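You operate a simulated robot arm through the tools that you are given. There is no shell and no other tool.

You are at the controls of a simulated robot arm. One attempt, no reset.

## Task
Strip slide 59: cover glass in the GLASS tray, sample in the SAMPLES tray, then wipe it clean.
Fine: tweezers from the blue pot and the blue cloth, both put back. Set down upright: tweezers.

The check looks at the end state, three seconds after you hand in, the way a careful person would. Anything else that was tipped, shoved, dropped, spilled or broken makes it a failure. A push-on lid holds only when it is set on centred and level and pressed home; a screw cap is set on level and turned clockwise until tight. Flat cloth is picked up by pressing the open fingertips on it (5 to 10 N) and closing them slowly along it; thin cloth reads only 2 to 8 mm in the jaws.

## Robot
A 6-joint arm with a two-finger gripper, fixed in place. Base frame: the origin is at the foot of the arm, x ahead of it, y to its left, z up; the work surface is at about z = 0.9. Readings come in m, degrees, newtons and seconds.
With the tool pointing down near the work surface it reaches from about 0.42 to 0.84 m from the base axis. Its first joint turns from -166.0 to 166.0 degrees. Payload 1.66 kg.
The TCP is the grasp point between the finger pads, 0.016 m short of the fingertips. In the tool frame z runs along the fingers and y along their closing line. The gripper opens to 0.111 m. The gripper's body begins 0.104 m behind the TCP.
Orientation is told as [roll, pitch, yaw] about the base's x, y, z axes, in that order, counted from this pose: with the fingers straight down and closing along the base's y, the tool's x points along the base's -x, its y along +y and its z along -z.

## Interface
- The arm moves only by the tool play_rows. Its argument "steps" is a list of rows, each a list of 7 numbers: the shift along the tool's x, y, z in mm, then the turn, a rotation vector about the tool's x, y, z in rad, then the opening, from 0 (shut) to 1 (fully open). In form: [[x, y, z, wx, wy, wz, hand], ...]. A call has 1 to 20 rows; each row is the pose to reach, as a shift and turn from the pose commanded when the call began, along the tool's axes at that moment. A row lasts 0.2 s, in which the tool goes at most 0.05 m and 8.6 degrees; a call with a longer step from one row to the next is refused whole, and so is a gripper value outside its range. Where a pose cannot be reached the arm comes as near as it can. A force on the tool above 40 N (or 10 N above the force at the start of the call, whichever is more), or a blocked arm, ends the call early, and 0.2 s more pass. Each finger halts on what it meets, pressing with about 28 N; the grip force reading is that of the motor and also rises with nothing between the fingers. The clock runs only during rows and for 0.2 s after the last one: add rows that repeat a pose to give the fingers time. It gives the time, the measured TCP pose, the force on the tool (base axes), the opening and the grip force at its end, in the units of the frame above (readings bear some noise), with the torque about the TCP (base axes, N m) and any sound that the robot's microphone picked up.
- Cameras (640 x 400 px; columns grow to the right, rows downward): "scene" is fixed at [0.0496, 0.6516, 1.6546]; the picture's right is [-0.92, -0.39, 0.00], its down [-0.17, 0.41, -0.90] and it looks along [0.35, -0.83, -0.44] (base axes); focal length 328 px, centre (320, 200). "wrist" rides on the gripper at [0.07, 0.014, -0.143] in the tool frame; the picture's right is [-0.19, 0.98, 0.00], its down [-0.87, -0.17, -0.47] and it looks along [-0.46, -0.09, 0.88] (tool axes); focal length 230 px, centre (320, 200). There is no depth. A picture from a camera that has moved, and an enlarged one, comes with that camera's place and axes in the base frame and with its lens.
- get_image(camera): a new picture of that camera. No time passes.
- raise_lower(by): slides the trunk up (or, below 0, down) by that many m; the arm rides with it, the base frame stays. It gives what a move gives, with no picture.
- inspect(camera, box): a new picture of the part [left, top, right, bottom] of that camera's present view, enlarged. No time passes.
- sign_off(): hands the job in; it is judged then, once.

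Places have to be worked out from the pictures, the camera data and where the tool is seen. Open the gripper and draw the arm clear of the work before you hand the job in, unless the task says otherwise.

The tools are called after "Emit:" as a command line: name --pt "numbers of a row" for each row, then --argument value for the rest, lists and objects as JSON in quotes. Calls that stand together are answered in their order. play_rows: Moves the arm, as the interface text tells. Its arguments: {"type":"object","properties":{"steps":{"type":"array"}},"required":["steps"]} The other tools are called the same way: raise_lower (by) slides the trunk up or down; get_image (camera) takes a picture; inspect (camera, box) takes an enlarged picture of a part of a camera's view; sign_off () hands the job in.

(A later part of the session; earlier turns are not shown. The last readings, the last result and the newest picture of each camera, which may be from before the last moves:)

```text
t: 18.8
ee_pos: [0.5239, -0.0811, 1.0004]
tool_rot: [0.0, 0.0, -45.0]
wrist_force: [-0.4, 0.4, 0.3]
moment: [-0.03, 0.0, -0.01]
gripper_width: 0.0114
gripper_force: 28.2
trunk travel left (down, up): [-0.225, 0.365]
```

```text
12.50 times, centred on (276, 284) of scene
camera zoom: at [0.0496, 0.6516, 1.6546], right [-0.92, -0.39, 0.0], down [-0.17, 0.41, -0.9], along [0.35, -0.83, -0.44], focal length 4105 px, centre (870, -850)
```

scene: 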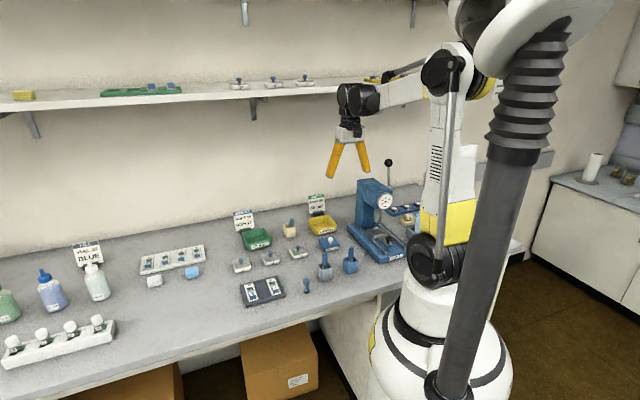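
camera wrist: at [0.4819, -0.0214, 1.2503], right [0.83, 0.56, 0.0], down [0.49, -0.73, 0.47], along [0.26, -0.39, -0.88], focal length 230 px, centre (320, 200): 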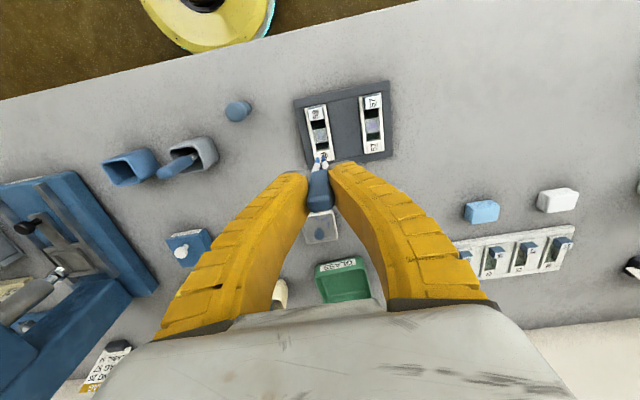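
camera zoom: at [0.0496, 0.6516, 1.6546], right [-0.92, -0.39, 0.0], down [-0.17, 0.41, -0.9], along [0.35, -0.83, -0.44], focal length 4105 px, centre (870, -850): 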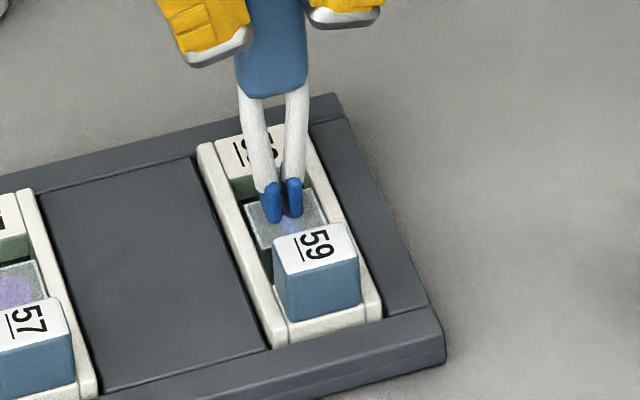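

Very near now. Another 2 mm in half-millimetre rows, watching for the force to rise.

Emit:
play_rows --pt "0 0 0.5 0 0 0 0.08" --pt "0 0 1 0 0 0 0.08" --pt "0 0 1.5 0 0 0 0.08" --pt "0 0 1.5 0 0 0 0.08"

Emit:
inspect --camera "scene" --box '[260, 268, 292, 300]'

Emit:
inspect --camera "wrist" --box '[290, 130, 350, 180]'

```text
t: 19.8
ee_pos: [0.5233, -0.082, 0.9989]
tool_rot: [0.1, 0.0, -45.0]
wrist_force: [0.3, 0.3, 3.3]
moment: [0.0, 0.03, -0.01]
gripper_width: 0.0116
gripper_force: 28.1
trunk travel left (down, up): [-0.225, 0.365]
```

```text
12.50 times, centred on (276, 284) of scene
camera zoom: at [0.0496, 0.6516, 1.6546], right [-0.92, -0.39, 0.0], down [-0.17, 0.41, -0.9], along [0.35, -0.83, -0.44], focal length 4105 px, centre (870, -850)
```

zoom: 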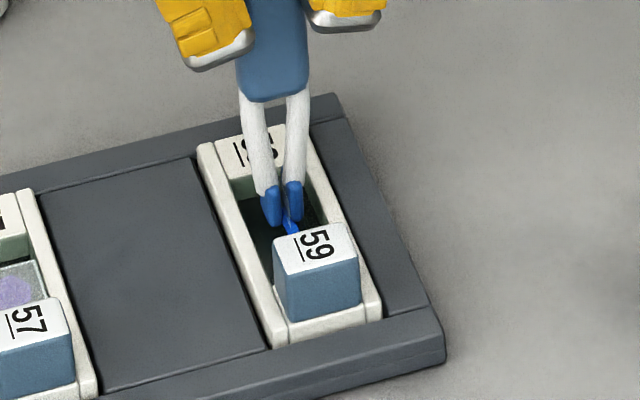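

```text
8.00 times, centred on (320, 155) of wrist
camera zoom: at [0.4828, -0.0227, 1.141], right [0.83, 0.56, 0.0], down [0.49, -0.73, 0.47], along [0.26, -0.39, -0.88], focal length 1841 px, centre (320, 560)
```

zoom: 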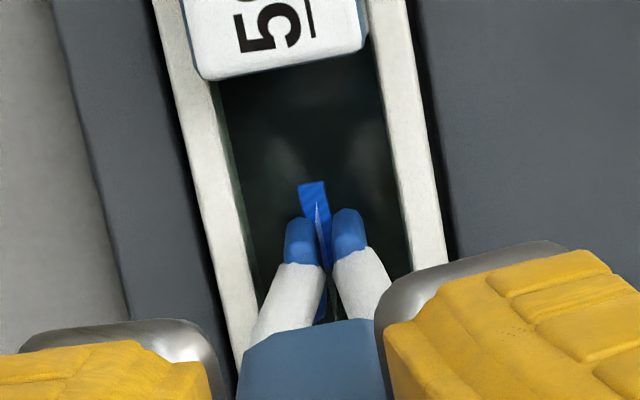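

Contact at 3.3 N, and the glass no longer lies on the slide; the blue sample is now bare. I look closely to see whether the glass is between the tips.

Emit:
inspect --camera "wrist" --box '[305, 148, 335, 172]'

Emit:
inspect --camera "scene" --box '[268, 280, 284, 292]'

Emit:
get_image --camera "scene"

```text
16.00 times, centred on (320, 160) of wrist
camera zoom: at [0.4828, -0.0227, 1.141], right [0.83, 0.56, 0.0], down [0.49, -0.73, 0.47], along [0.26, -0.39, -0.88], focal length 3681 px, centre (320, 840)
```

zoom: 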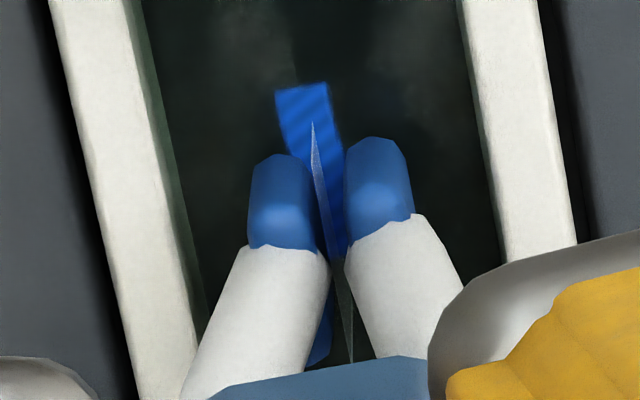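

```text
16.00 times, centred on (276, 286) of scene
camera zoom: at [0.0496, 0.6516, 1.6546], right [-0.92, -0.39, 0.0], down [-0.17, 0.41, -0.9], along [0.35, -0.83, -0.44], focal length 5254 px, centre (1024, -1176)
```

zoom: 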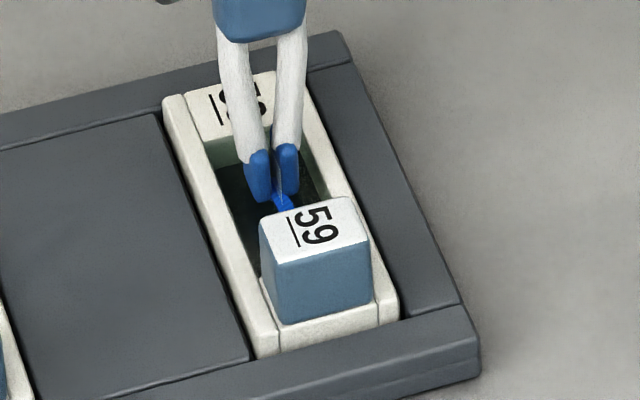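

```text
taken
```

scene: 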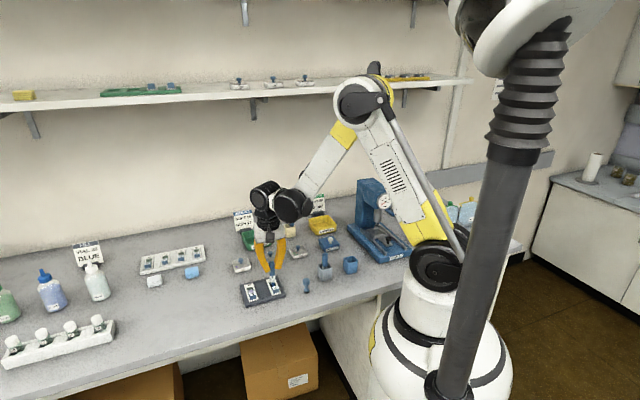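

The cover glass is now pinched upright between the blue tips, and the sample stays on the slide. I lift straight up slowly.

Emit:
play_rows --pt "0 0 -3 0 0 0 0.08" --pt "0 0 -8 0 0 0 0.08" --pt "0 0 -16 0 0 0 0.08" --pt "0 0 -30 0 0 0 0.08" --pt "0 0 -50 0 0 0 0.08" --pt "0 0 -70 0 0 0 0.08" --pt "0 0 -90 0 0 0 0.08" --pt "0 0 -100 0 0 0 0.08" --pt "0 0 -100 0 0 0 0.08"

Emit:
get_image --camera "wrist"

Emit:
inspect --camera "scene" --box '[240, 210, 310, 300]'

Emit:
inspect --camera "wrist" --box '[285, 100, 365, 180]'

```text
t: 21.8
ee_pos: [0.523, -0.0815, 1.0976]
tool_rot: [0.0, 0.0, -45.0]
wrist_force: [-0.2, 0.7, 1.0]
moment: [0.0, -0.01, -0.02]
gripper_width: 0.0114
gripper_force: 27.9
trunk travel left (down, up): [-0.225, 0.365]
```

```text
taken
camera wrist: at [0.4828, -0.0228, 1.2402], right [0.83, 0.56, 0.0], down [0.49, -0.73, 0.47], along [0.26, -0.39, -0.88], focal length 230 px, centre (320, 200)
```

wrist: 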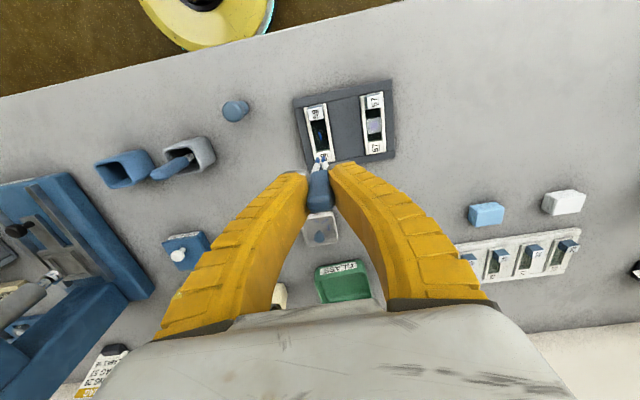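

```text
4.44 times, centred on (275, 255) of scene
camera zoom: at [0.0496, 0.6516, 1.6546], right [-0.92, -0.39, 0.0], down [-0.17, 0.41, -0.9], along [0.35, -0.83, -0.44], focal length 1460 px, centre (520, -44)
```

zoom: 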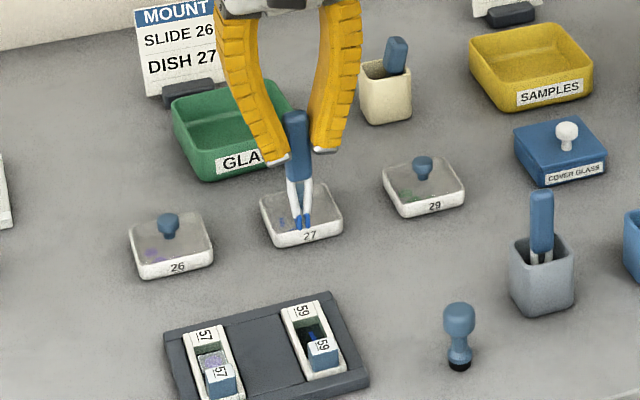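

```text
5.00 times, centred on (325, 140) of wrist
camera zoom: at [0.4828, -0.0228, 1.2402], right [0.83, 0.56, 0.0], down [0.49, -0.73, 0.47], along [0.26, -0.39, -0.88], focal length 1150 px, centre (295, 500)
```

zoom: 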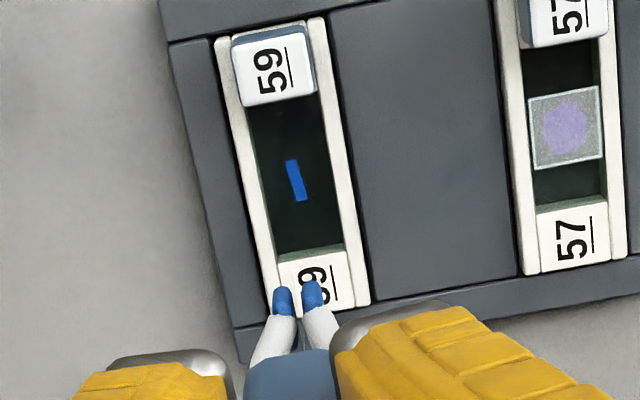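

The blue sample strip remains on slide 59. I confirm the glass is still between the tips.

Emit:
inspect --camera "wrist" --box '[305, 148, 335, 172]'

Emit:
inspect --camera "scene" --box '[276, 240, 300, 268]'

Emit:
inspect --camera "wrist" --box '[290, 200, 400, 310]'

```text
16.00 times, centred on (320, 160) of wrist
camera zoom: at [0.4828, -0.0228, 1.2402], right [0.83, 0.56, 0.0], down [0.49, -0.73, 0.47], along [0.26, -0.39, -0.88], focal length 3681 px, centre (320, 840)
```

zoom: 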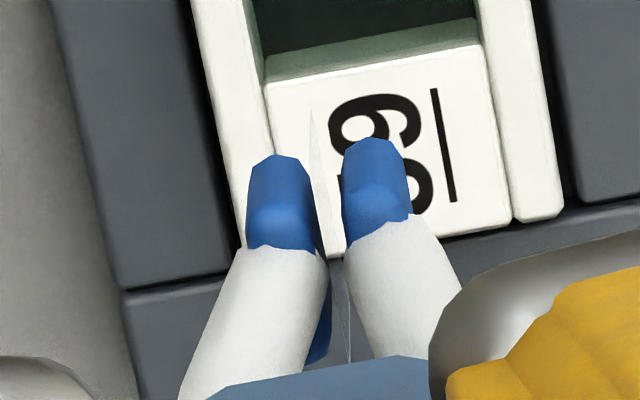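

```text
14.29 times, centred on (288, 254) of scene
camera zoom: at [0.0496, 0.6516, 1.6546], right [-0.92, -0.39, 0.0], down [-0.17, 0.41, -0.9], along [0.35, -0.83, -0.44], focal length 4691 px, centre (777, -571)
```

zoom: 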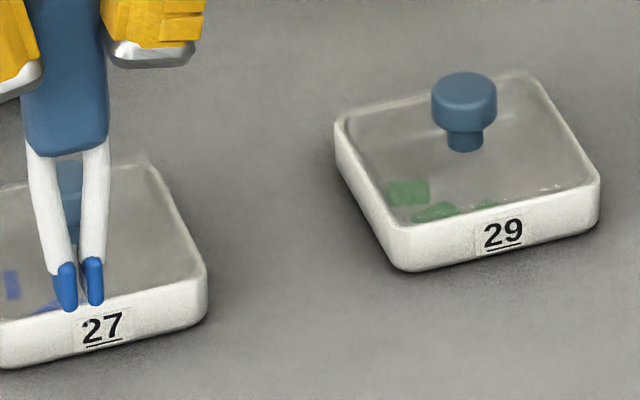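

```text
3.64 times, centred on (345, 255) of wrist
camera zoom: at [0.4828, -0.0228, 1.2402], right [0.83, 0.56, 0.0], down [0.49, -0.73, 0.47], along [0.26, -0.39, -0.88], focal length 837 px, centre (229, 0)
```

zoom: 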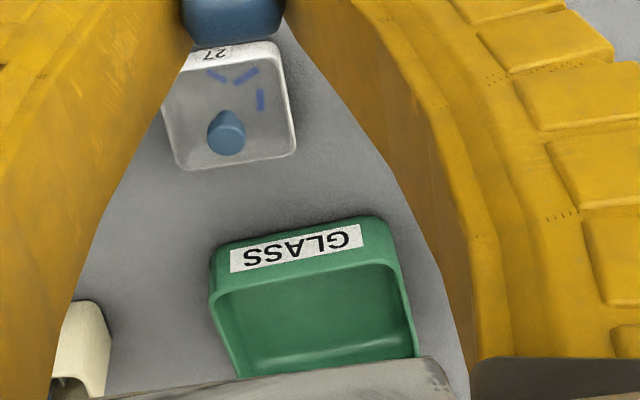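

The transparent glass is still held edge-on between the tips. I carry it over the GLASS tray, centred at about (0.712, -0.288).

Emit:
play_rows --pt "-12 0 0 0 0 0 0.08" --pt "-36 -1 0 0 0 0 0.08" --pt "-62 -2 0 0 0 0 0.08" --pt "-90 -3 0 0 0 0 0.08" --pt "-118 -4 0 0 0 0 0.08" --pt "-146 -6 0 0 0 0 0.08" --pt "-174 -7 0 0 0 0 0.08" --pt "-202 -9 0 0 0 0 0.08" --pt "-230 -10 0 0 0 0 0.08" --pt "-256 -11 0 0 0 0 0.08" --pt "-272 -12 0 0 0 0 0.08" --pt "-280 -12 0 0 0 0 0.08" --pt "-280 -12 0 0 0 0 0.08"

Emit:
get_image --camera "wrist"

Emit:
inspect --camera "wrist" --box '[270, 100, 370, 200]'

Emit:
get_image --camera "scene"

```text
t: 24.6
ee_pos: [0.7125, -0.2883, 1.0977]
tool_rot: [0.1, 0.1, -45.0]
wrist_force: [0.0, -0.2, 0.3]
moment: [-0.01, 0.04, -0.04]
gripper_width: 0.0114
gripper_force: 28.2
trunk travel left (down, up): [-0.225, 0.365]
```

```text
taken
camera wrist: at [0.6719, -0.2289, 1.2402], right [0.83, 0.56, 0.0], down [0.49, -0.73, 0.47], along [0.26, -0.39, -0.88], focal length 230 px, centre (320, 200)
```

wrist: 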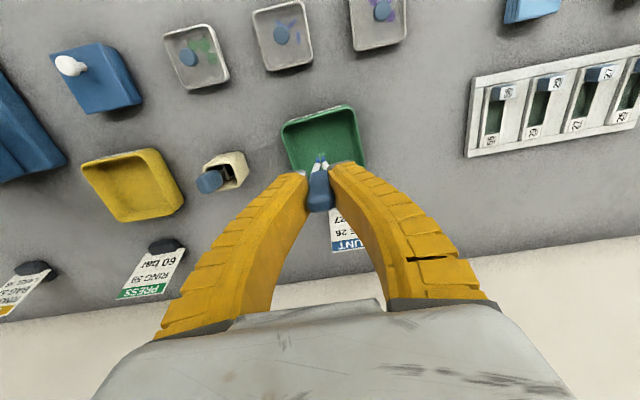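

```text
4.00 times, centred on (320, 150) of wrist
camera zoom: at [0.6719, -0.2289, 1.2402], right [0.83, 0.56, 0.0], down [0.49, -0.73, 0.47], along [0.26, -0.39, -0.88], focal length 920 px, centre (320, 400)
```

zoom: 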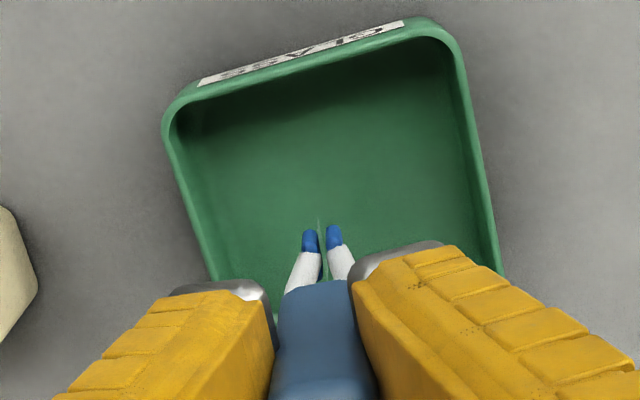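

```text
taken
```

scene: 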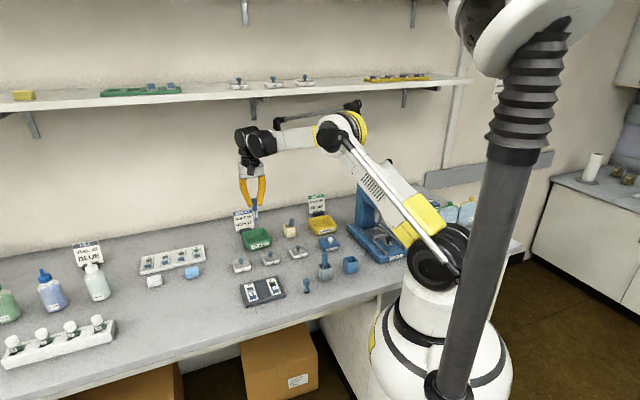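

Over the tray; its centre is about 8–10 mm further toward the wall and 5 mm along the bench. I shift and lower until the tips are near the tray floor.

Emit:
play_rows --pt "-3 2 10 0 0 0 0.08" --pt "-6 4 25 0 0 0 0.08" --pt "-8 5 42 0 0 0 0.08" --pt "-8 5 58 0 0 0 0.08" --pt "-8 5 70 0 0 0 0.08" --pt "-8 5 76 0 0 0 0.08" --pt "-8 5 76 0 0 0 0.08"

Emit:
inspect --camera "wrist" --box '[270, 100, 370, 200]'

Emit:
inspect --camera "scene" --box '[230, 195, 290, 255]'

```text
t: 26.2
ee_pos: [0.7212, -0.2898, 1.0209]
tool_rot: [0.0, -0.1, -45.0]
wrist_force: [0.5, 0.8, 0.6]
moment: [-0.01, -0.02, -0.01]
gripper_width: 0.0111
gripper_force: 28.4
trunk travel left (down, up): [-0.225, 0.365]
```

```text
4.00 times, centred on (320, 150) of wrist
camera zoom: at [0.6815, -0.2312, 1.1643], right [0.83, 0.56, 0.0], down [0.49, -0.73, 0.47], along [0.26, -0.39, -0.88], focal length 920 px, centre (320, 400)
```

zoom: 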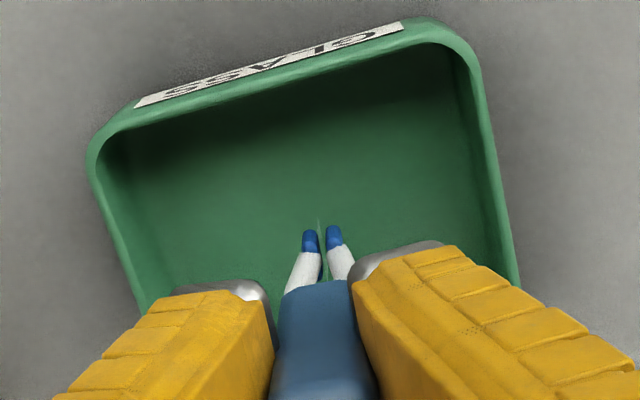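

```text
6.67 times, centred on (260, 225) of scene
camera zoom: at [0.0496, 0.6516, 1.6546], right [-0.92, -0.39, 0.0], down [-0.17, 0.41, -0.9], along [0.35, -0.83, -0.44], focal length 2189 px, centre (720, 33)
```

zoom: 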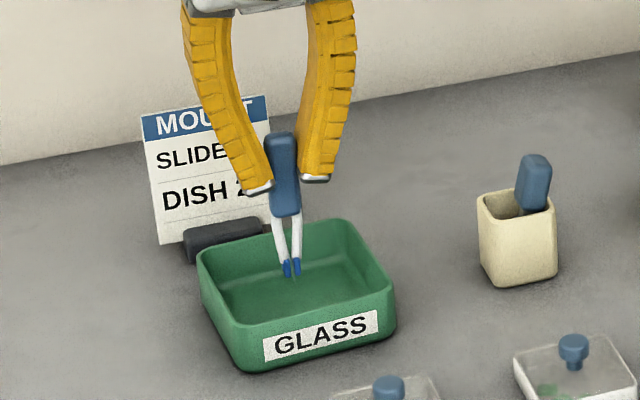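

The tips are centred over the tray floor with ~30 mm to go. Lowering further in decreasing steps.

Emit:
play_rows --pt "0 0 6 0 0 0 0.08" --pt "0 0 12 0 0 0 0.08" --pt "0 0 16 0 0 0 0.08" --pt "0 0 18 0 0 0 0.08" --pt "0 0 18 0 0 0 0.08"

Emit:
inspect --camera "wrist" --box '[290, 130, 350, 180]'

Emit:
inspect --camera "scene" --box '[245, 220, 275, 250]'

```text
t: 27.4
ee_pos: [0.7216, -0.2892, 1.0045]
tool_rot: [-0.1, 0.0, -45.0]
wrist_force: [-0.6, 0.4, 0.0]
moment: [0.02, -0.05, 0.02]
gripper_width: 0.0112
gripper_force: 28.3
trunk travel left (down, up): [-0.225, 0.365]
```

```text
8.00 times, centred on (320, 155) of wrist
camera zoom: at [0.6814, -0.231, 1.1466], right [0.83, 0.56, 0.0], down [0.49, -0.73, 0.47], along [0.26, -0.39, -0.88], focal length 1841 px, centre (320, 560)
```

zoom: 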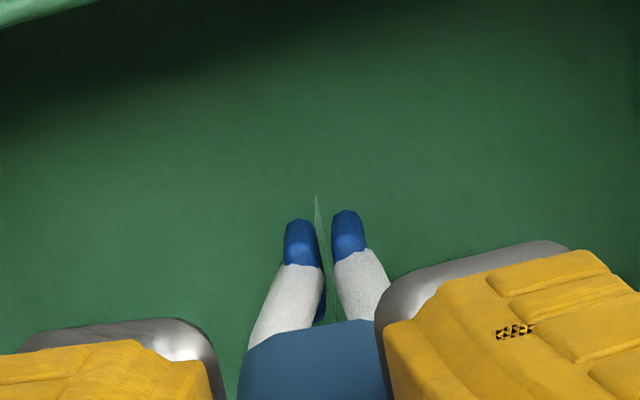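

```text
13.33 times, centred on (260, 235) of scene
camera zoom: at [0.0496, 0.6516, 1.6546], right [-0.92, -0.39, 0.0], down [-0.17, 0.41, -0.9], along [0.35, -0.83, -0.44], focal length 4378 px, centre (1120, -267)
```

zoom: 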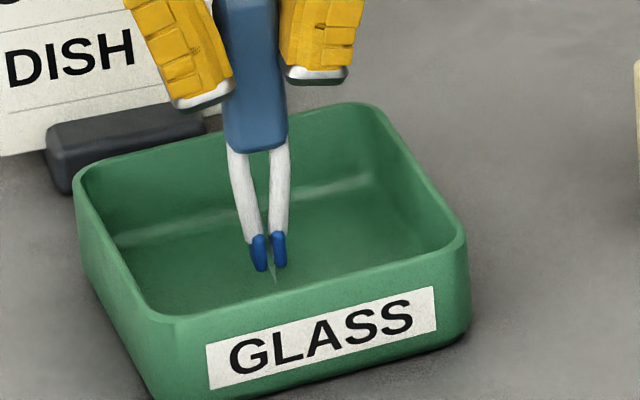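

The glass edge shows just below the tips. Lowering 1 mm per row toward the floor.

Emit:
play_rows --pt "0 0 1 0 0 0 0.08" --pt "0 0 2 0 0 0 0.08" --pt "0 0 3 0 0 0 0.08" --pt "0 0 4 0 0 0 0.08" --pt "0 0 4 0 0 0 0.08"

Emit:
inspect --camera "scene" --box '[245, 220, 275, 250]'

```text
t: 28.6
ee_pos: [0.723, -0.2891, 1.0004]
tool_rot: [0.0, 0.0, -45.0]
wrist_force: [-0.3, 0.5, -0.7]
moment: [-0.03, 0.0, -0.02]
gripper_width: 0.0111
gripper_force: 27.8
trunk travel left (down, up): [-0.225, 0.365]
```

```text
13.33 times, centred on (260, 235) of scene
camera zoom: at [0.0496, 0.6516, 1.6546], right [-0.92, -0.39, 0.0], down [-0.17, 0.41, -0.9], along [0.35, -0.83, -0.44], focal length 4378 px, centre (1120, -267)
```

zoom: 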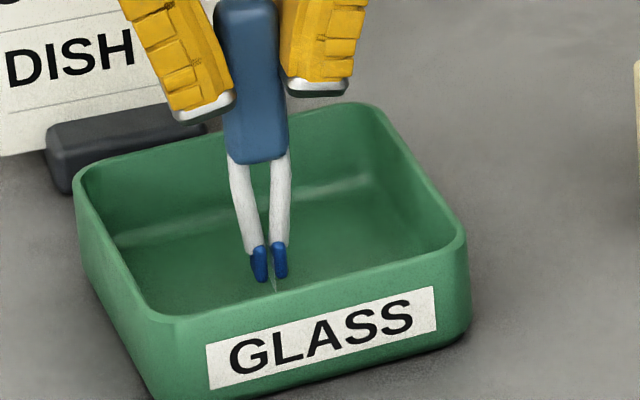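

Still no contact. Another 4 mm in 1 mm rows.

Emit:
play_rows --pt "0 0 1 0 0 0 0.08" --pt "0 0 2 0 0 0 0.08" --pt "0 0 3 0 0 0 0.08" --pt "0 0 3 0 0 0 0.08"

Emit:
inspect --camera "scene" --box '[245, 220, 275, 250]'

```text
t: 29.6
ee_pos: [0.7216, -0.2901, 0.9975]
tool_rot: [0.0, 0.0, -45.0]
wrist_force: [0.2, -0.5, -0.5]
moment: [0.02, 0.0, -0.02]
gripper_width: 0.011
gripper_force: 28.2
trunk travel left (down, up): [-0.225, 0.365]
```

```text
13.33 times, centred on (260, 235) of scene
camera zoom: at [0.0496, 0.6516, 1.6546], right [-0.92, -0.39, 0.0], down [-0.17, 0.41, -0.9], along [0.35, -0.83, -0.44], focal length 4378 px, centre (1120, -267)
```

zoom: 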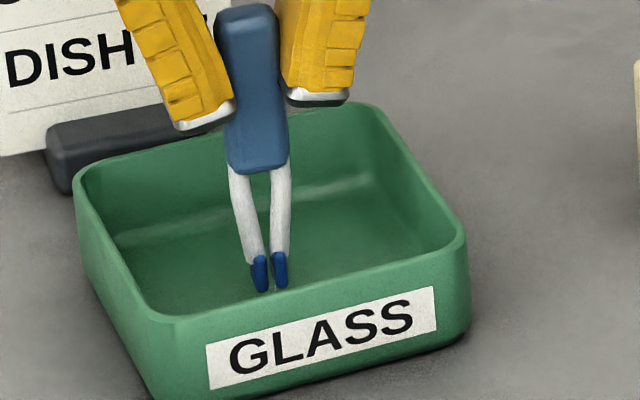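

The tips are within a few mm of the floor. I now relax the grip slightly in steps to let the tips open and release the glass while still holding the handle.

Emit:
play_rows --pt "0 0 0 0 0 0 0.1" --pt "0 0 0 0 0 0 0.115" --pt "0 0 0 0 0 0 0.125" --pt "0 0 0 0 0 0 0.125"

Emit:
inspect --camera "wrist" --box '[290, 130, 350, 180]'

Emit:
inspect --camera "scene" --box '[245, 220, 275, 250]'

```text
t: 30.6
ee_pos: [0.7226, -0.2899, 0.9983]
tool_rot: [0.0, 0.1, -45.0]
wrist_force: [0.3, 0.8, -0.3]
moment: [-0.01, -0.01, 0.04]
gripper_width: 0.0145
gripper_force: 24.5
trunk travel left (down, up): [-0.225, 0.365]
```

```text
8.00 times, centred on (320, 155) of wrist
camera zoom: at [0.6816, -0.2309, 1.1393], right [0.83, 0.56, 0.0], down [0.49, -0.73, 0.47], along [0.26, -0.39, -0.88], focal length 1841 px, centre (320, 560)
```

zoom: 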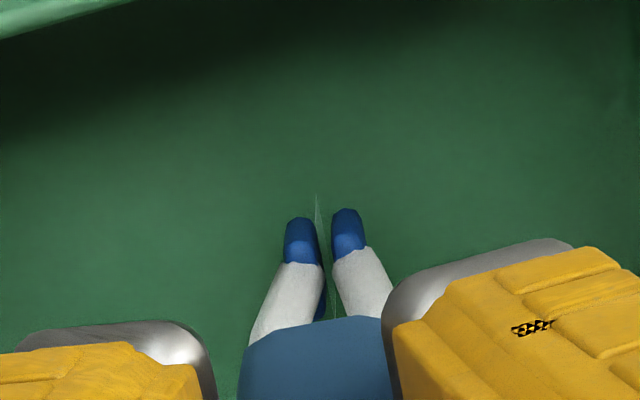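

```text
13.33 times, centred on (260, 235) of scene
camera zoom: at [0.0496, 0.6516, 1.6546], right [-0.92, -0.39, 0.0], down [-0.17, 0.41, -0.9], along [0.35, -0.83, -0.44], focal length 4378 px, centre (1120, -267)
```

zoom: 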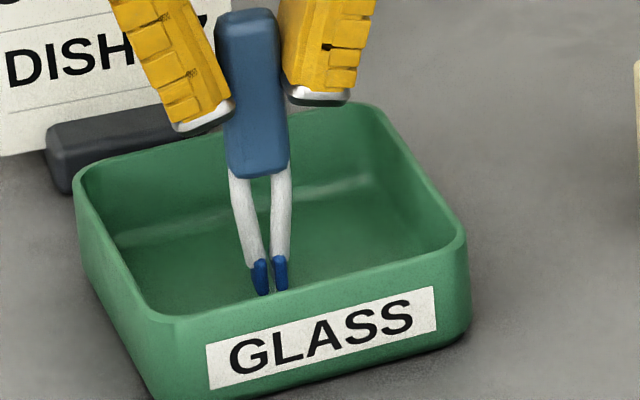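

Width 14.5 mm, glass still held. I relax a little more.

Emit:
play_rows --pt "0 0 0 0 0 0 0.132" --pt "0 0 0 0 0 0 0.138" --pt "0 0 0 0 0 0 0.142" --pt "0 0 0 0 0 0 0.142"

Emit:
inspect --camera "wrist" --box '[290, 130, 350, 180]'

Emit:
inspect --camera "scene" --box '[245, 220, 275, 250]'

```text
t: 31.6
ee_pos: [0.7224, -0.2911, 0.9966]
tool_rot: [0.0, 0.0, -45.0]
wrist_force: [-0.7, -0.5, 0.4]
moment: [-0.03, 0.0, 0.0]
gripper_width: 0.018
gripper_force: 2.6
trunk travel left (down, up): [-0.225, 0.365]
```

```text
8.00 times, centred on (320, 155) of wrist
camera zoom: at [0.6814, -0.2308, 1.1395], right [0.83, 0.56, 0.0], down [0.49, -0.73, 0.47], along [0.26, -0.39, -0.88], focal length 1841 px, centre (320, 560)
```

zoom: 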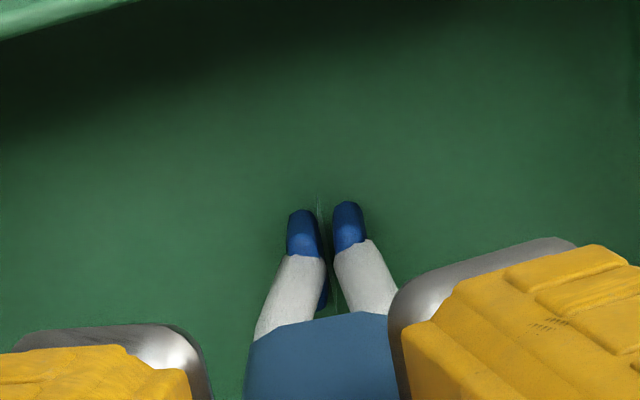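

```text
13.33 times, centred on (260, 235) of scene
camera zoom: at [0.0496, 0.6516, 1.6546], right [-0.92, -0.39, 0.0], down [-0.17, 0.41, -0.9], along [0.35, -0.83, -0.44], focal length 4378 px, centre (1120, -267)
```

zoom: 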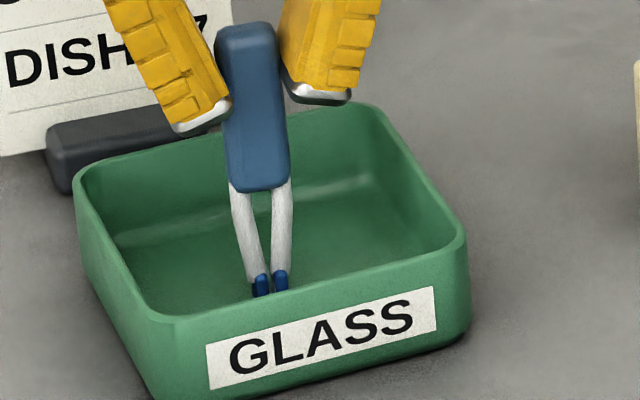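

The handle is now barely held (2.6 N) and settled ~4 mm lower. I check whether the glass has come free.

Emit:
inspect --camera "wrist" --box '[305, 148, 335, 172]'

Emit:
inspect --camera "scene" --box '[258, 234, 270, 244]'

```text
16.00 times, centred on (320, 160) of wrist
camera zoom: at [0.6814, -0.2308, 1.1395], right [0.83, 0.56, 0.0], down [0.49, -0.73, 0.47], along [0.26, -0.39, -0.88], focal length 3681 px, centre (320, 840)
```

zoom: 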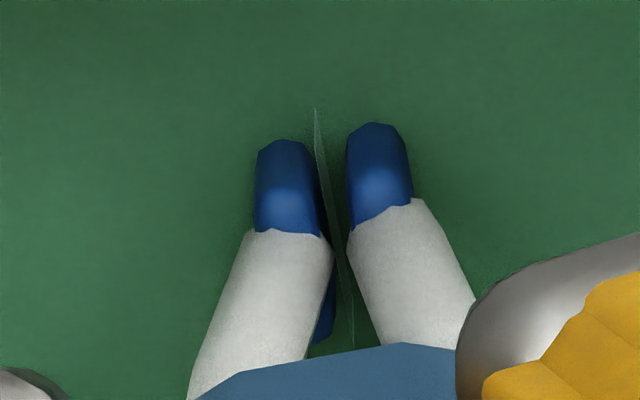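

```text
16.00 times, centred on (264, 239) of scene
camera zoom: at [0.0496, 0.6516, 1.6546], right [-0.92, -0.39, 0.0], down [-0.17, 0.41, -0.9], along [0.35, -0.83, -0.44], focal length 5254 px, centre (1216, -424)
```

zoom: 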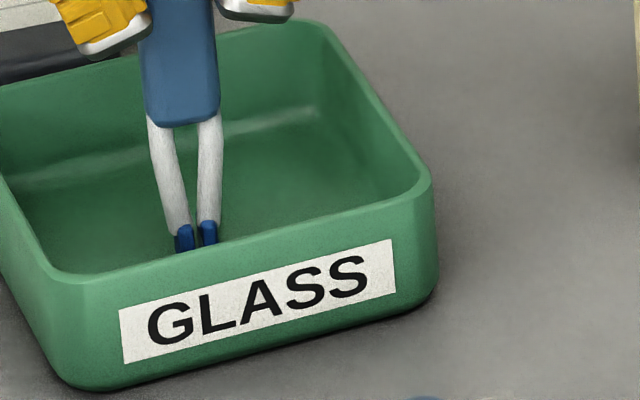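

The tweezers slid down about 4 mm while the glass stayed where it was, standing between the tips, so it seems to be free of the tips. I take a light grip on the handle and lift a little to see if the glass stays behind.

Emit:
play_rows --pt "0 0 0 0 0 0 0.139" --pt "0 0 0 0 0 0 0.138" --pt "0 0 0 0 0 0 0.138"

Emit:
inspect --camera "wrist" --box '[290, 130, 350, 180]'

```text
t: 32.4
ee_pos: [0.7236, -0.2905, 0.9971]
tool_rot: [0.0, 0.0, -44.9]
wrist_force: [-1.4, 0.3, 2.1]
moment: [0.03, 0.05, 0.01]
gripper_width: 0.0174
gripper_force: 11.1
trunk travel left (down, up): [-0.225, 0.365]
```

```text
8.00 times, centred on (320, 155) of wrist
camera zoom: at [0.6815, -0.2308, 1.1394], right [0.83, 0.56, 0.0], down [0.49, -0.73, 0.47], along [0.26, -0.39, -0.88], focal length 1841 px, centre (320, 560)
```

zoom: 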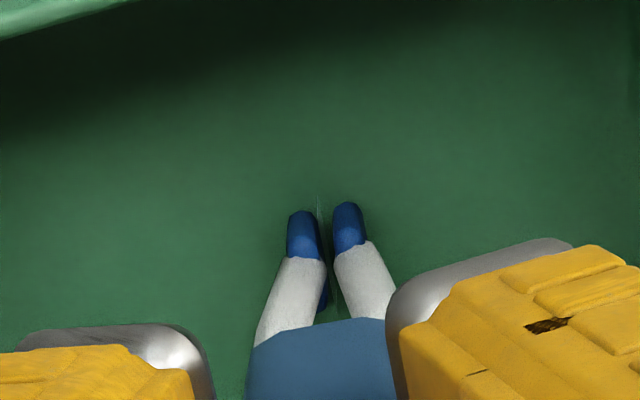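

Grip is now 11 N. Lifting 8 mm slowly and checking the glass.

Emit:
play_rows --pt "0 0 -1 0 0 0 0.138" --pt "0 0 -2.5 0 0 0 0.138" --pt "0 0 -5 0 0 0 0.138" --pt "0 0 -8 0 0 0 0.138" --pt "0 0 -8 0 0 0 0.138"

Emit:
inspect --camera "wrist" --box '[290, 130, 350, 180]'

Emit:
inspect --camera "scene" --box '[245, 220, 275, 250]'

```text
t: 33.6
ee_pos: [0.7218, -0.2896, 1.0064]
tool_rot: [0.0, 0.0, -45.0]
wrist_force: [-0.1, -0.1, -0.7]
moment: [0.01, 0.0, 0.0]
gripper_width: 0.0174
gripper_force: 2.6
trunk travel left (down, up): [-0.225, 0.365]
```

```text
8.00 times, centred on (320, 155) of wrist
camera zoom: at [0.6818, -0.2309, 1.148], right [0.83, 0.56, 0.0], down [0.49, -0.73, 0.47], along [0.26, -0.39, -0.88], focal length 1841 px, centre (320, 560)
```

zoom: 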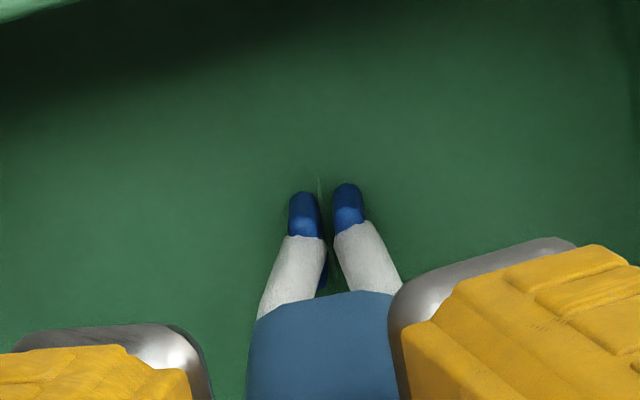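

```text
13.33 times, centred on (260, 235) of scene
camera zoom: at [0.0496, 0.6516, 1.6546], right [-0.92, -0.39, 0.0], down [-0.17, 0.41, -0.9], along [0.35, -0.83, -0.44], focal length 4378 px, centre (1120, -267)
```

zoom: 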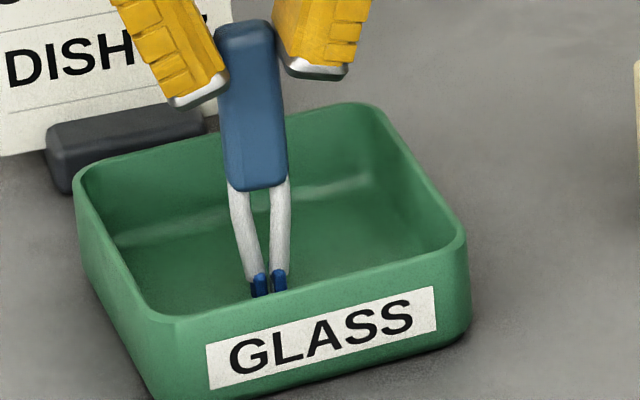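

The gripper slid up while the tweezers and glass stayed on the tray floor. I slide back down the handle with a loose grip to a better hold point before tightening moderately.

Emit:
play_rows --pt "0 0 2 0 0 0 0.144" --pt "0 0 6 0 0 0 0.146" --pt "0 0 10 0 0 0 0.146" --pt "0 0 14 0 0 0 0.146" --pt "0 0 18 0 0 0 0.146" --pt "0 0 18 0 0 0 0.14" --pt "0 0 18 0 0 0 0.136"

Emit:
inspect --camera "wrist" --box '[280, 120, 360, 220]'

Emit:
inspect --camera "scene" --box '[245, 215, 280, 250]'

```text
t: 35.2
ee_pos: [0.7227, -0.2895, 0.9867]
tool_rot: [0.0, 0.0, -45.0]
wrist_force: [0.2, 0.2, 5.1]
moment: [-0.03, 0.05, -0.03]
gripper_width: 0.0161
gripper_force: 24.4
trunk travel left (down, up): [-0.225, 0.365]
```

```text
4.00 times, centred on (320, 170) of wrist
camera zoom: at [0.6815, -0.2309, 1.1298], right [0.83, 0.56, 0.0], down [0.49, -0.73, 0.47], along [0.26, -0.39, -0.88], focal length 920 px, centre (320, 320)
```

zoom: 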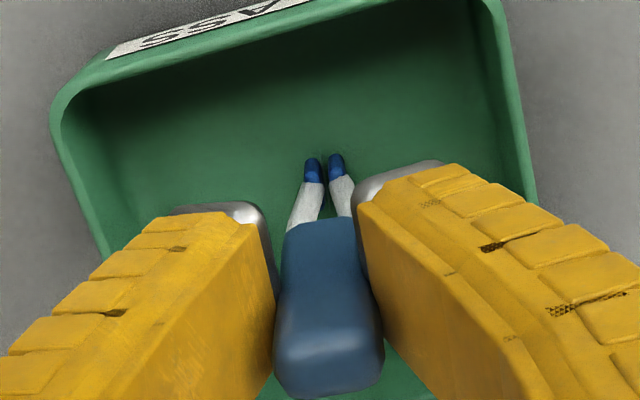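

```text
11.43 times, centred on (262, 232) of scene
camera zoom: at [0.0496, 0.6516, 1.6546], right [-0.92, -0.39, 0.0], down [-0.17, 0.41, -0.9], along [0.35, -0.83, -0.44], focal length 3753 px, centre (977, -171)
```

zoom: 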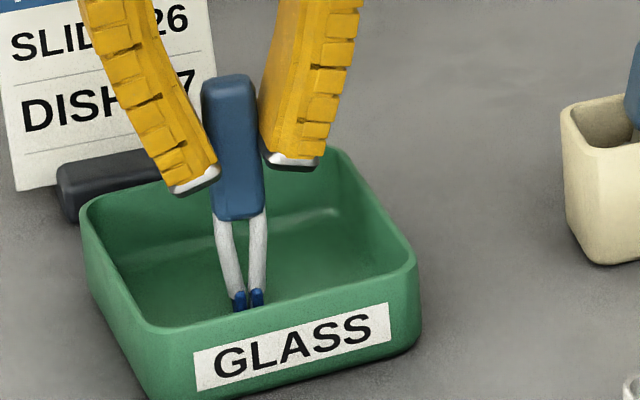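

Now gripped at 24 N with a good hold. I look at the tips for the glass.

Emit:
inspect --camera "wrist" --box '[305, 148, 335, 172]'

Emit:
inspect --camera "wrist" --box '[285, 130, 355, 180]'

```text
16.00 times, centred on (320, 160) of wrist
camera zoom: at [0.6815, -0.2309, 1.1298], right [0.83, 0.56, 0.0], down [0.49, -0.73, 0.47], along [0.26, -0.39, -0.88], focal length 3681 px, centre (320, 840)
```

zoom: 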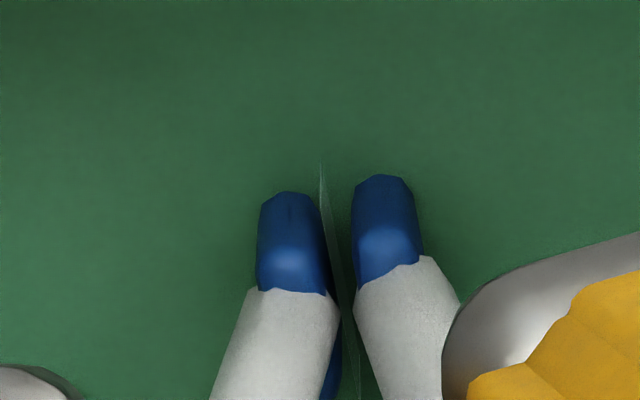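

```text
8.00 times, centred on (320, 155) of wrist
camera zoom: at [0.6815, -0.2309, 1.1298], right [0.83, 0.56, 0.0], down [0.49, -0.73, 0.47], along [0.26, -0.39, -0.88], focal length 1841 px, centre (320, 560)
```

zoom: 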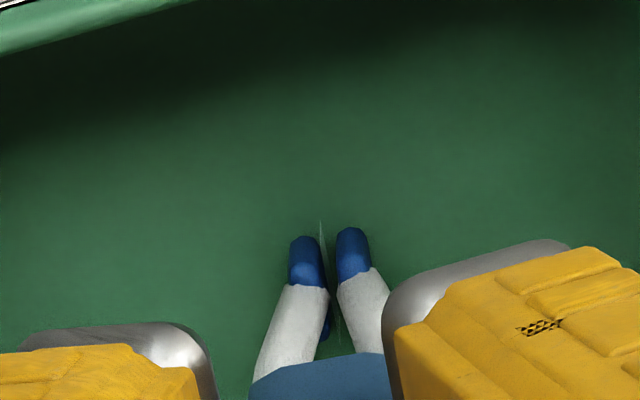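

The glass still stands between the tips. Lifting 15 mm slowly at this grip to see whether it stays behind.

Emit:
play_rows --pt "0 0 -1 0 0 0 0.134" --pt "0 0 -3 0 0 0 0.134" --pt "0 0 -6 0 0 0 0.134" --pt "0 0 -10 0 0 0 0.134" --pt "0 0 -15 0 0 0 0.134" --pt "0 0 -15 0 0 0 0.134"

Emit:
inspect --camera "wrist" --box '[285, 130, 355, 180]'

Emit:
inspect --camera "scene" --box '[245, 215, 280, 250]'

```text
t: 36.6
ee_pos: [0.7221, -0.2909, 1.0027]
tool_rot: [0.0, 0.0, -45.0]
wrist_force: [0.4, -0.3, 0.4]
moment: [-0.03, 0.0, 0.0]
gripper_width: 0.0174
gripper_force: 11.6
trunk travel left (down, up): [-0.225, 0.365]
```

```text
8.00 times, centred on (320, 155) of wrist
camera zoom: at [0.682, -0.2309, 1.1448], right [0.83, 0.56, 0.0], down [0.49, -0.73, 0.47], along [0.26, -0.39, -0.88], focal length 1841 px, centre (320, 560)
```

zoom: 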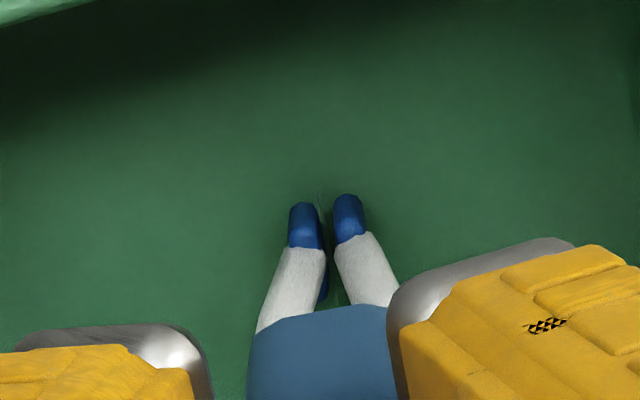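

```text
11.43 times, centred on (262, 232) of scene
camera zoom: at [0.0496, 0.6516, 1.6546], right [-0.92, -0.39, 0.0], down [-0.17, 0.41, -0.9], along [0.35, -0.83, -0.44], focal length 3753 px, centre (977, -171)
```

zoom: 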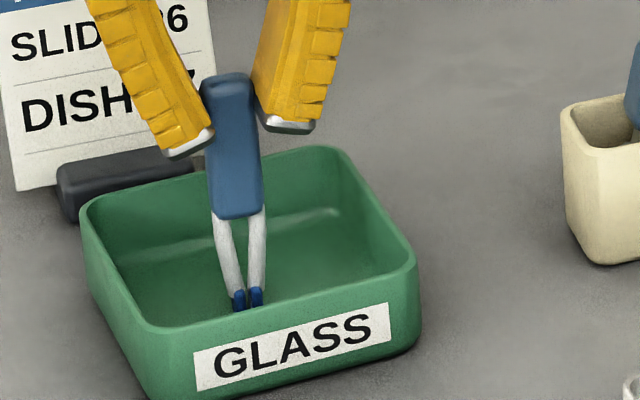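

The handle slid through the pads again; a hold needs a firmer squeeze. I go back down the handle, grip firmly (0.08), lift 15 mm and see whether the glass follows or stays.

Emit:
play_rows --pt "0 0 3 0 0 0 0.146" --pt "0 0 7 0 0 0 0.148" --pt "0 0 11 0 0 0 0.148" --pt "0 0 15 0 0 0 0.148" --pt "0 0 15 0 0 0 0.13" --pt "0 0 15 0 0 0 0.1" --pt "0 0 15 0 0 0 0.08" --pt "0 0 15 0 0 0 0.08" --pt "0 0 12 0 0 0 0.08" --pt "0 0 8 0 0 0 0.08" --pt "0 0 3 0 0 0 0.08" --pt "0 0 0 0 0 0 0.08" --pt "0 0 0 0 0 0 0.08"

Emit:
inspect --camera "wrist" --box '[285, 130, 355, 180]'

Emit:
inspect --camera "scene" --box '[245, 215, 280, 250]'

```text
t: 39.4
ee_pos: [0.7223, -0.2907, 1.0034]
tool_rot: [0.0, 0.0, -45.0]
wrist_force: [-0.3, 0.6, -0.7]
moment: [-0.01, 0.03, 0.03]
gripper_width: 0.0108
gripper_force: 28.0
trunk travel left (down, up): [-0.225, 0.365]
```

```text
8.00 times, centred on (320, 155) of wrist
camera zoom: at [0.6816, -0.2315, 1.1445], right [0.83, 0.56, 0.0], down [0.49, -0.73, 0.47], along [0.26, -0.39, -0.88], focal length 1841 px, centre (320, 560)
```

zoom: 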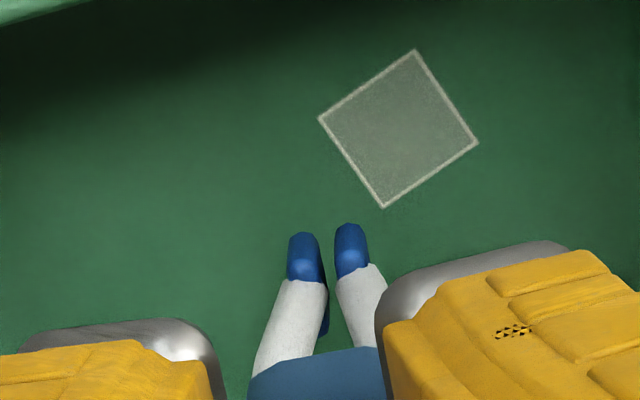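

```text
11.43 times, centred on (262, 232) of scene
camera zoom: at [0.0496, 0.6516, 1.6546], right [-0.92, -0.39, 0.0], down [-0.17, 0.41, -0.9], along [0.35, -0.83, -0.44], focal length 3753 px, centre (977, -171)
```

zoom: 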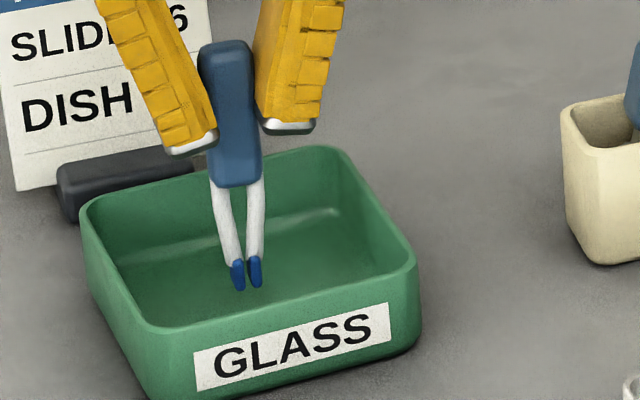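

The cover glass now lies flat and intact in the GLASS tray and the tweezers are firmly held again (tips ~80 mm below the TCP). I raise and carry the tweezers back above slide 59's sample.

Emit:
play_rows --pt "0 0 -15 0 0 0 0.08" --pt "0 0 -40 0 0 0 0.08" --pt "0 0 -68 0 0 0 0.08" --pt "0 0 -95 0 0 0 0.08" --pt "15 0.5 -95 0 0 0 0.08" --pt "40 1 -95 0 0 0 0.08" --pt "68 1.5 -95 0 0 0 0.08" --pt "97 2 -95 0 0 0 0.08" --pt "126 3 -95 0 0 0 0.08" --pt "155 3.5 -95 0 0 0 0.08" --pt "184 4 -95 0 0 0 0.08" --pt "213 5 -95 0 0 0 0.08" --pt "242 6 -95 0 0 0 0.08" --pt "267 6.4 -95 0 0 0 0.08" --pt "282 6.4 -95 0 0 0 0.08" --pt "287 6.4 -95 0 0 0 0.08" --pt "287 6.4 -95 0 0 0 0.08"

Emit:
inspect --camera "wrist" --box '[280, 100, 360, 190]'

Emit:
inspect --camera "scene" --box '[230, 210, 310, 300]'

```text
t: 43.0
ee_pos: [0.5239, -0.0828, 1.0989]
tool_rot: [0.0, -0.1, -45.0]
wrist_force: [-0.5, 0.2, 0.7]
moment: [0.0, 0.04, -0.03]
gripper_width: 0.011
gripper_force: 28.3
trunk travel left (down, up): [-0.225, 0.365]
```

```text
4.44 times, centred on (320, 145) of wrist
camera zoom: at [0.4837, -0.0234, 1.2403], right [0.83, 0.56, 0.0], down [0.49, -0.73, 0.47], along [0.26, -0.39, -0.88], focal length 1022 px, centre (320, 444)
```

zoom: 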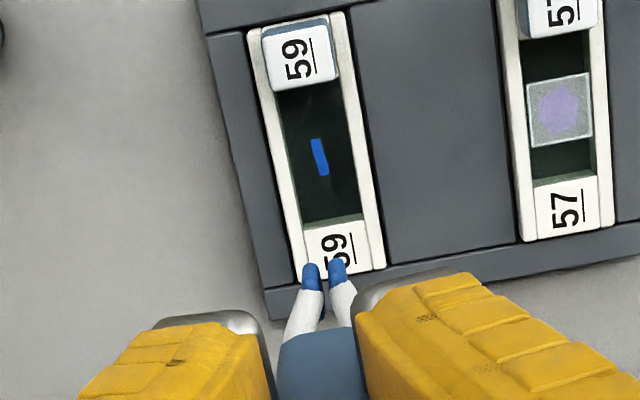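

```text
4.44 times, centred on (270, 255) of scene
camera zoom: at [0.0496, 0.6516, 1.6546], right [-0.92, -0.39, 0.0], down [-0.17, 0.41, -0.9], along [0.35, -0.83, -0.44], focal length 1460 px, centre (542, -44)
```

zoom: 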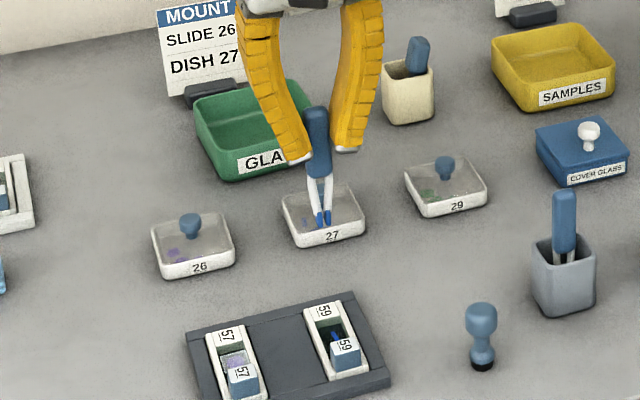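

The sample is right under the tool axis. I descend 95 mm, then step down gently until contact.

Emit:
play_rows --pt "0 -0.7 20 0 0 0 0.08" --pt "0 -0.7 45 0 0 0 0.08" --pt "0 -0.7 65 0 0 0 0.08" --pt "0 -0.7 82 0 0 0 0.08" --pt "0 -0.7 92 0 0 0 0.08" --pt "0 -0.7 96 0 0 0 0.08" --pt "0 -0.7 96 0 0 0 0.08"

Emit:
inspect --camera "wrist" --box '[290, 130, 350, 180]'

Emit:
inspect --camera "scene" --box '[260, 268, 292, 300]'

```text
t: 44.6
ee_pos: [0.524, -0.083, 1.0017]
tool_rot: [-0.1, 0.0, -45.0]
wrist_force: [0.4, 0.4, -0.8]
moment: [-0.01, -0.05, 0.01]
gripper_width: 0.0109
gripper_force: 28.3
trunk travel left (down, up): [-0.225, 0.365]
```

```text
8.00 times, centred on (320, 155) of wrist
camera zoom: at [0.483, -0.0247, 1.1434], right [0.83, 0.56, 0.0], down [0.49, -0.73, 0.47], along [0.26, -0.39, -0.88], focal length 1841 px, centre (320, 560)
```

zoom: 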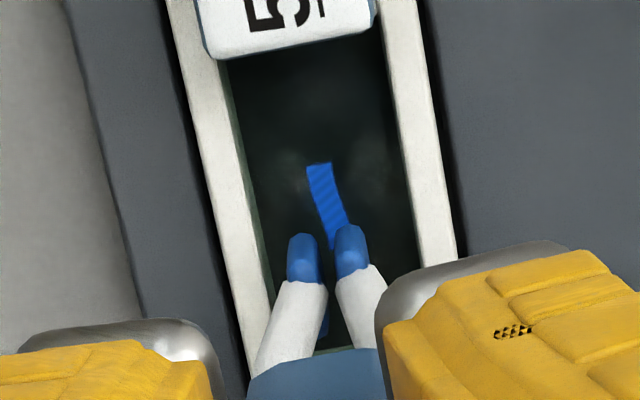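

```text
12.50 times, centred on (276, 284) of scene
camera zoom: at [0.0496, 0.6516, 1.6546], right [-0.92, -0.39, 0.0], down [-0.17, 0.41, -0.9], along [0.35, -0.83, -0.44], focal length 4105 px, centre (870, -850)
```

zoom: 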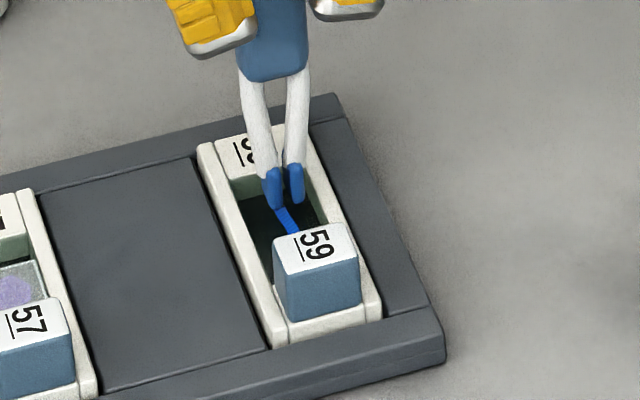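

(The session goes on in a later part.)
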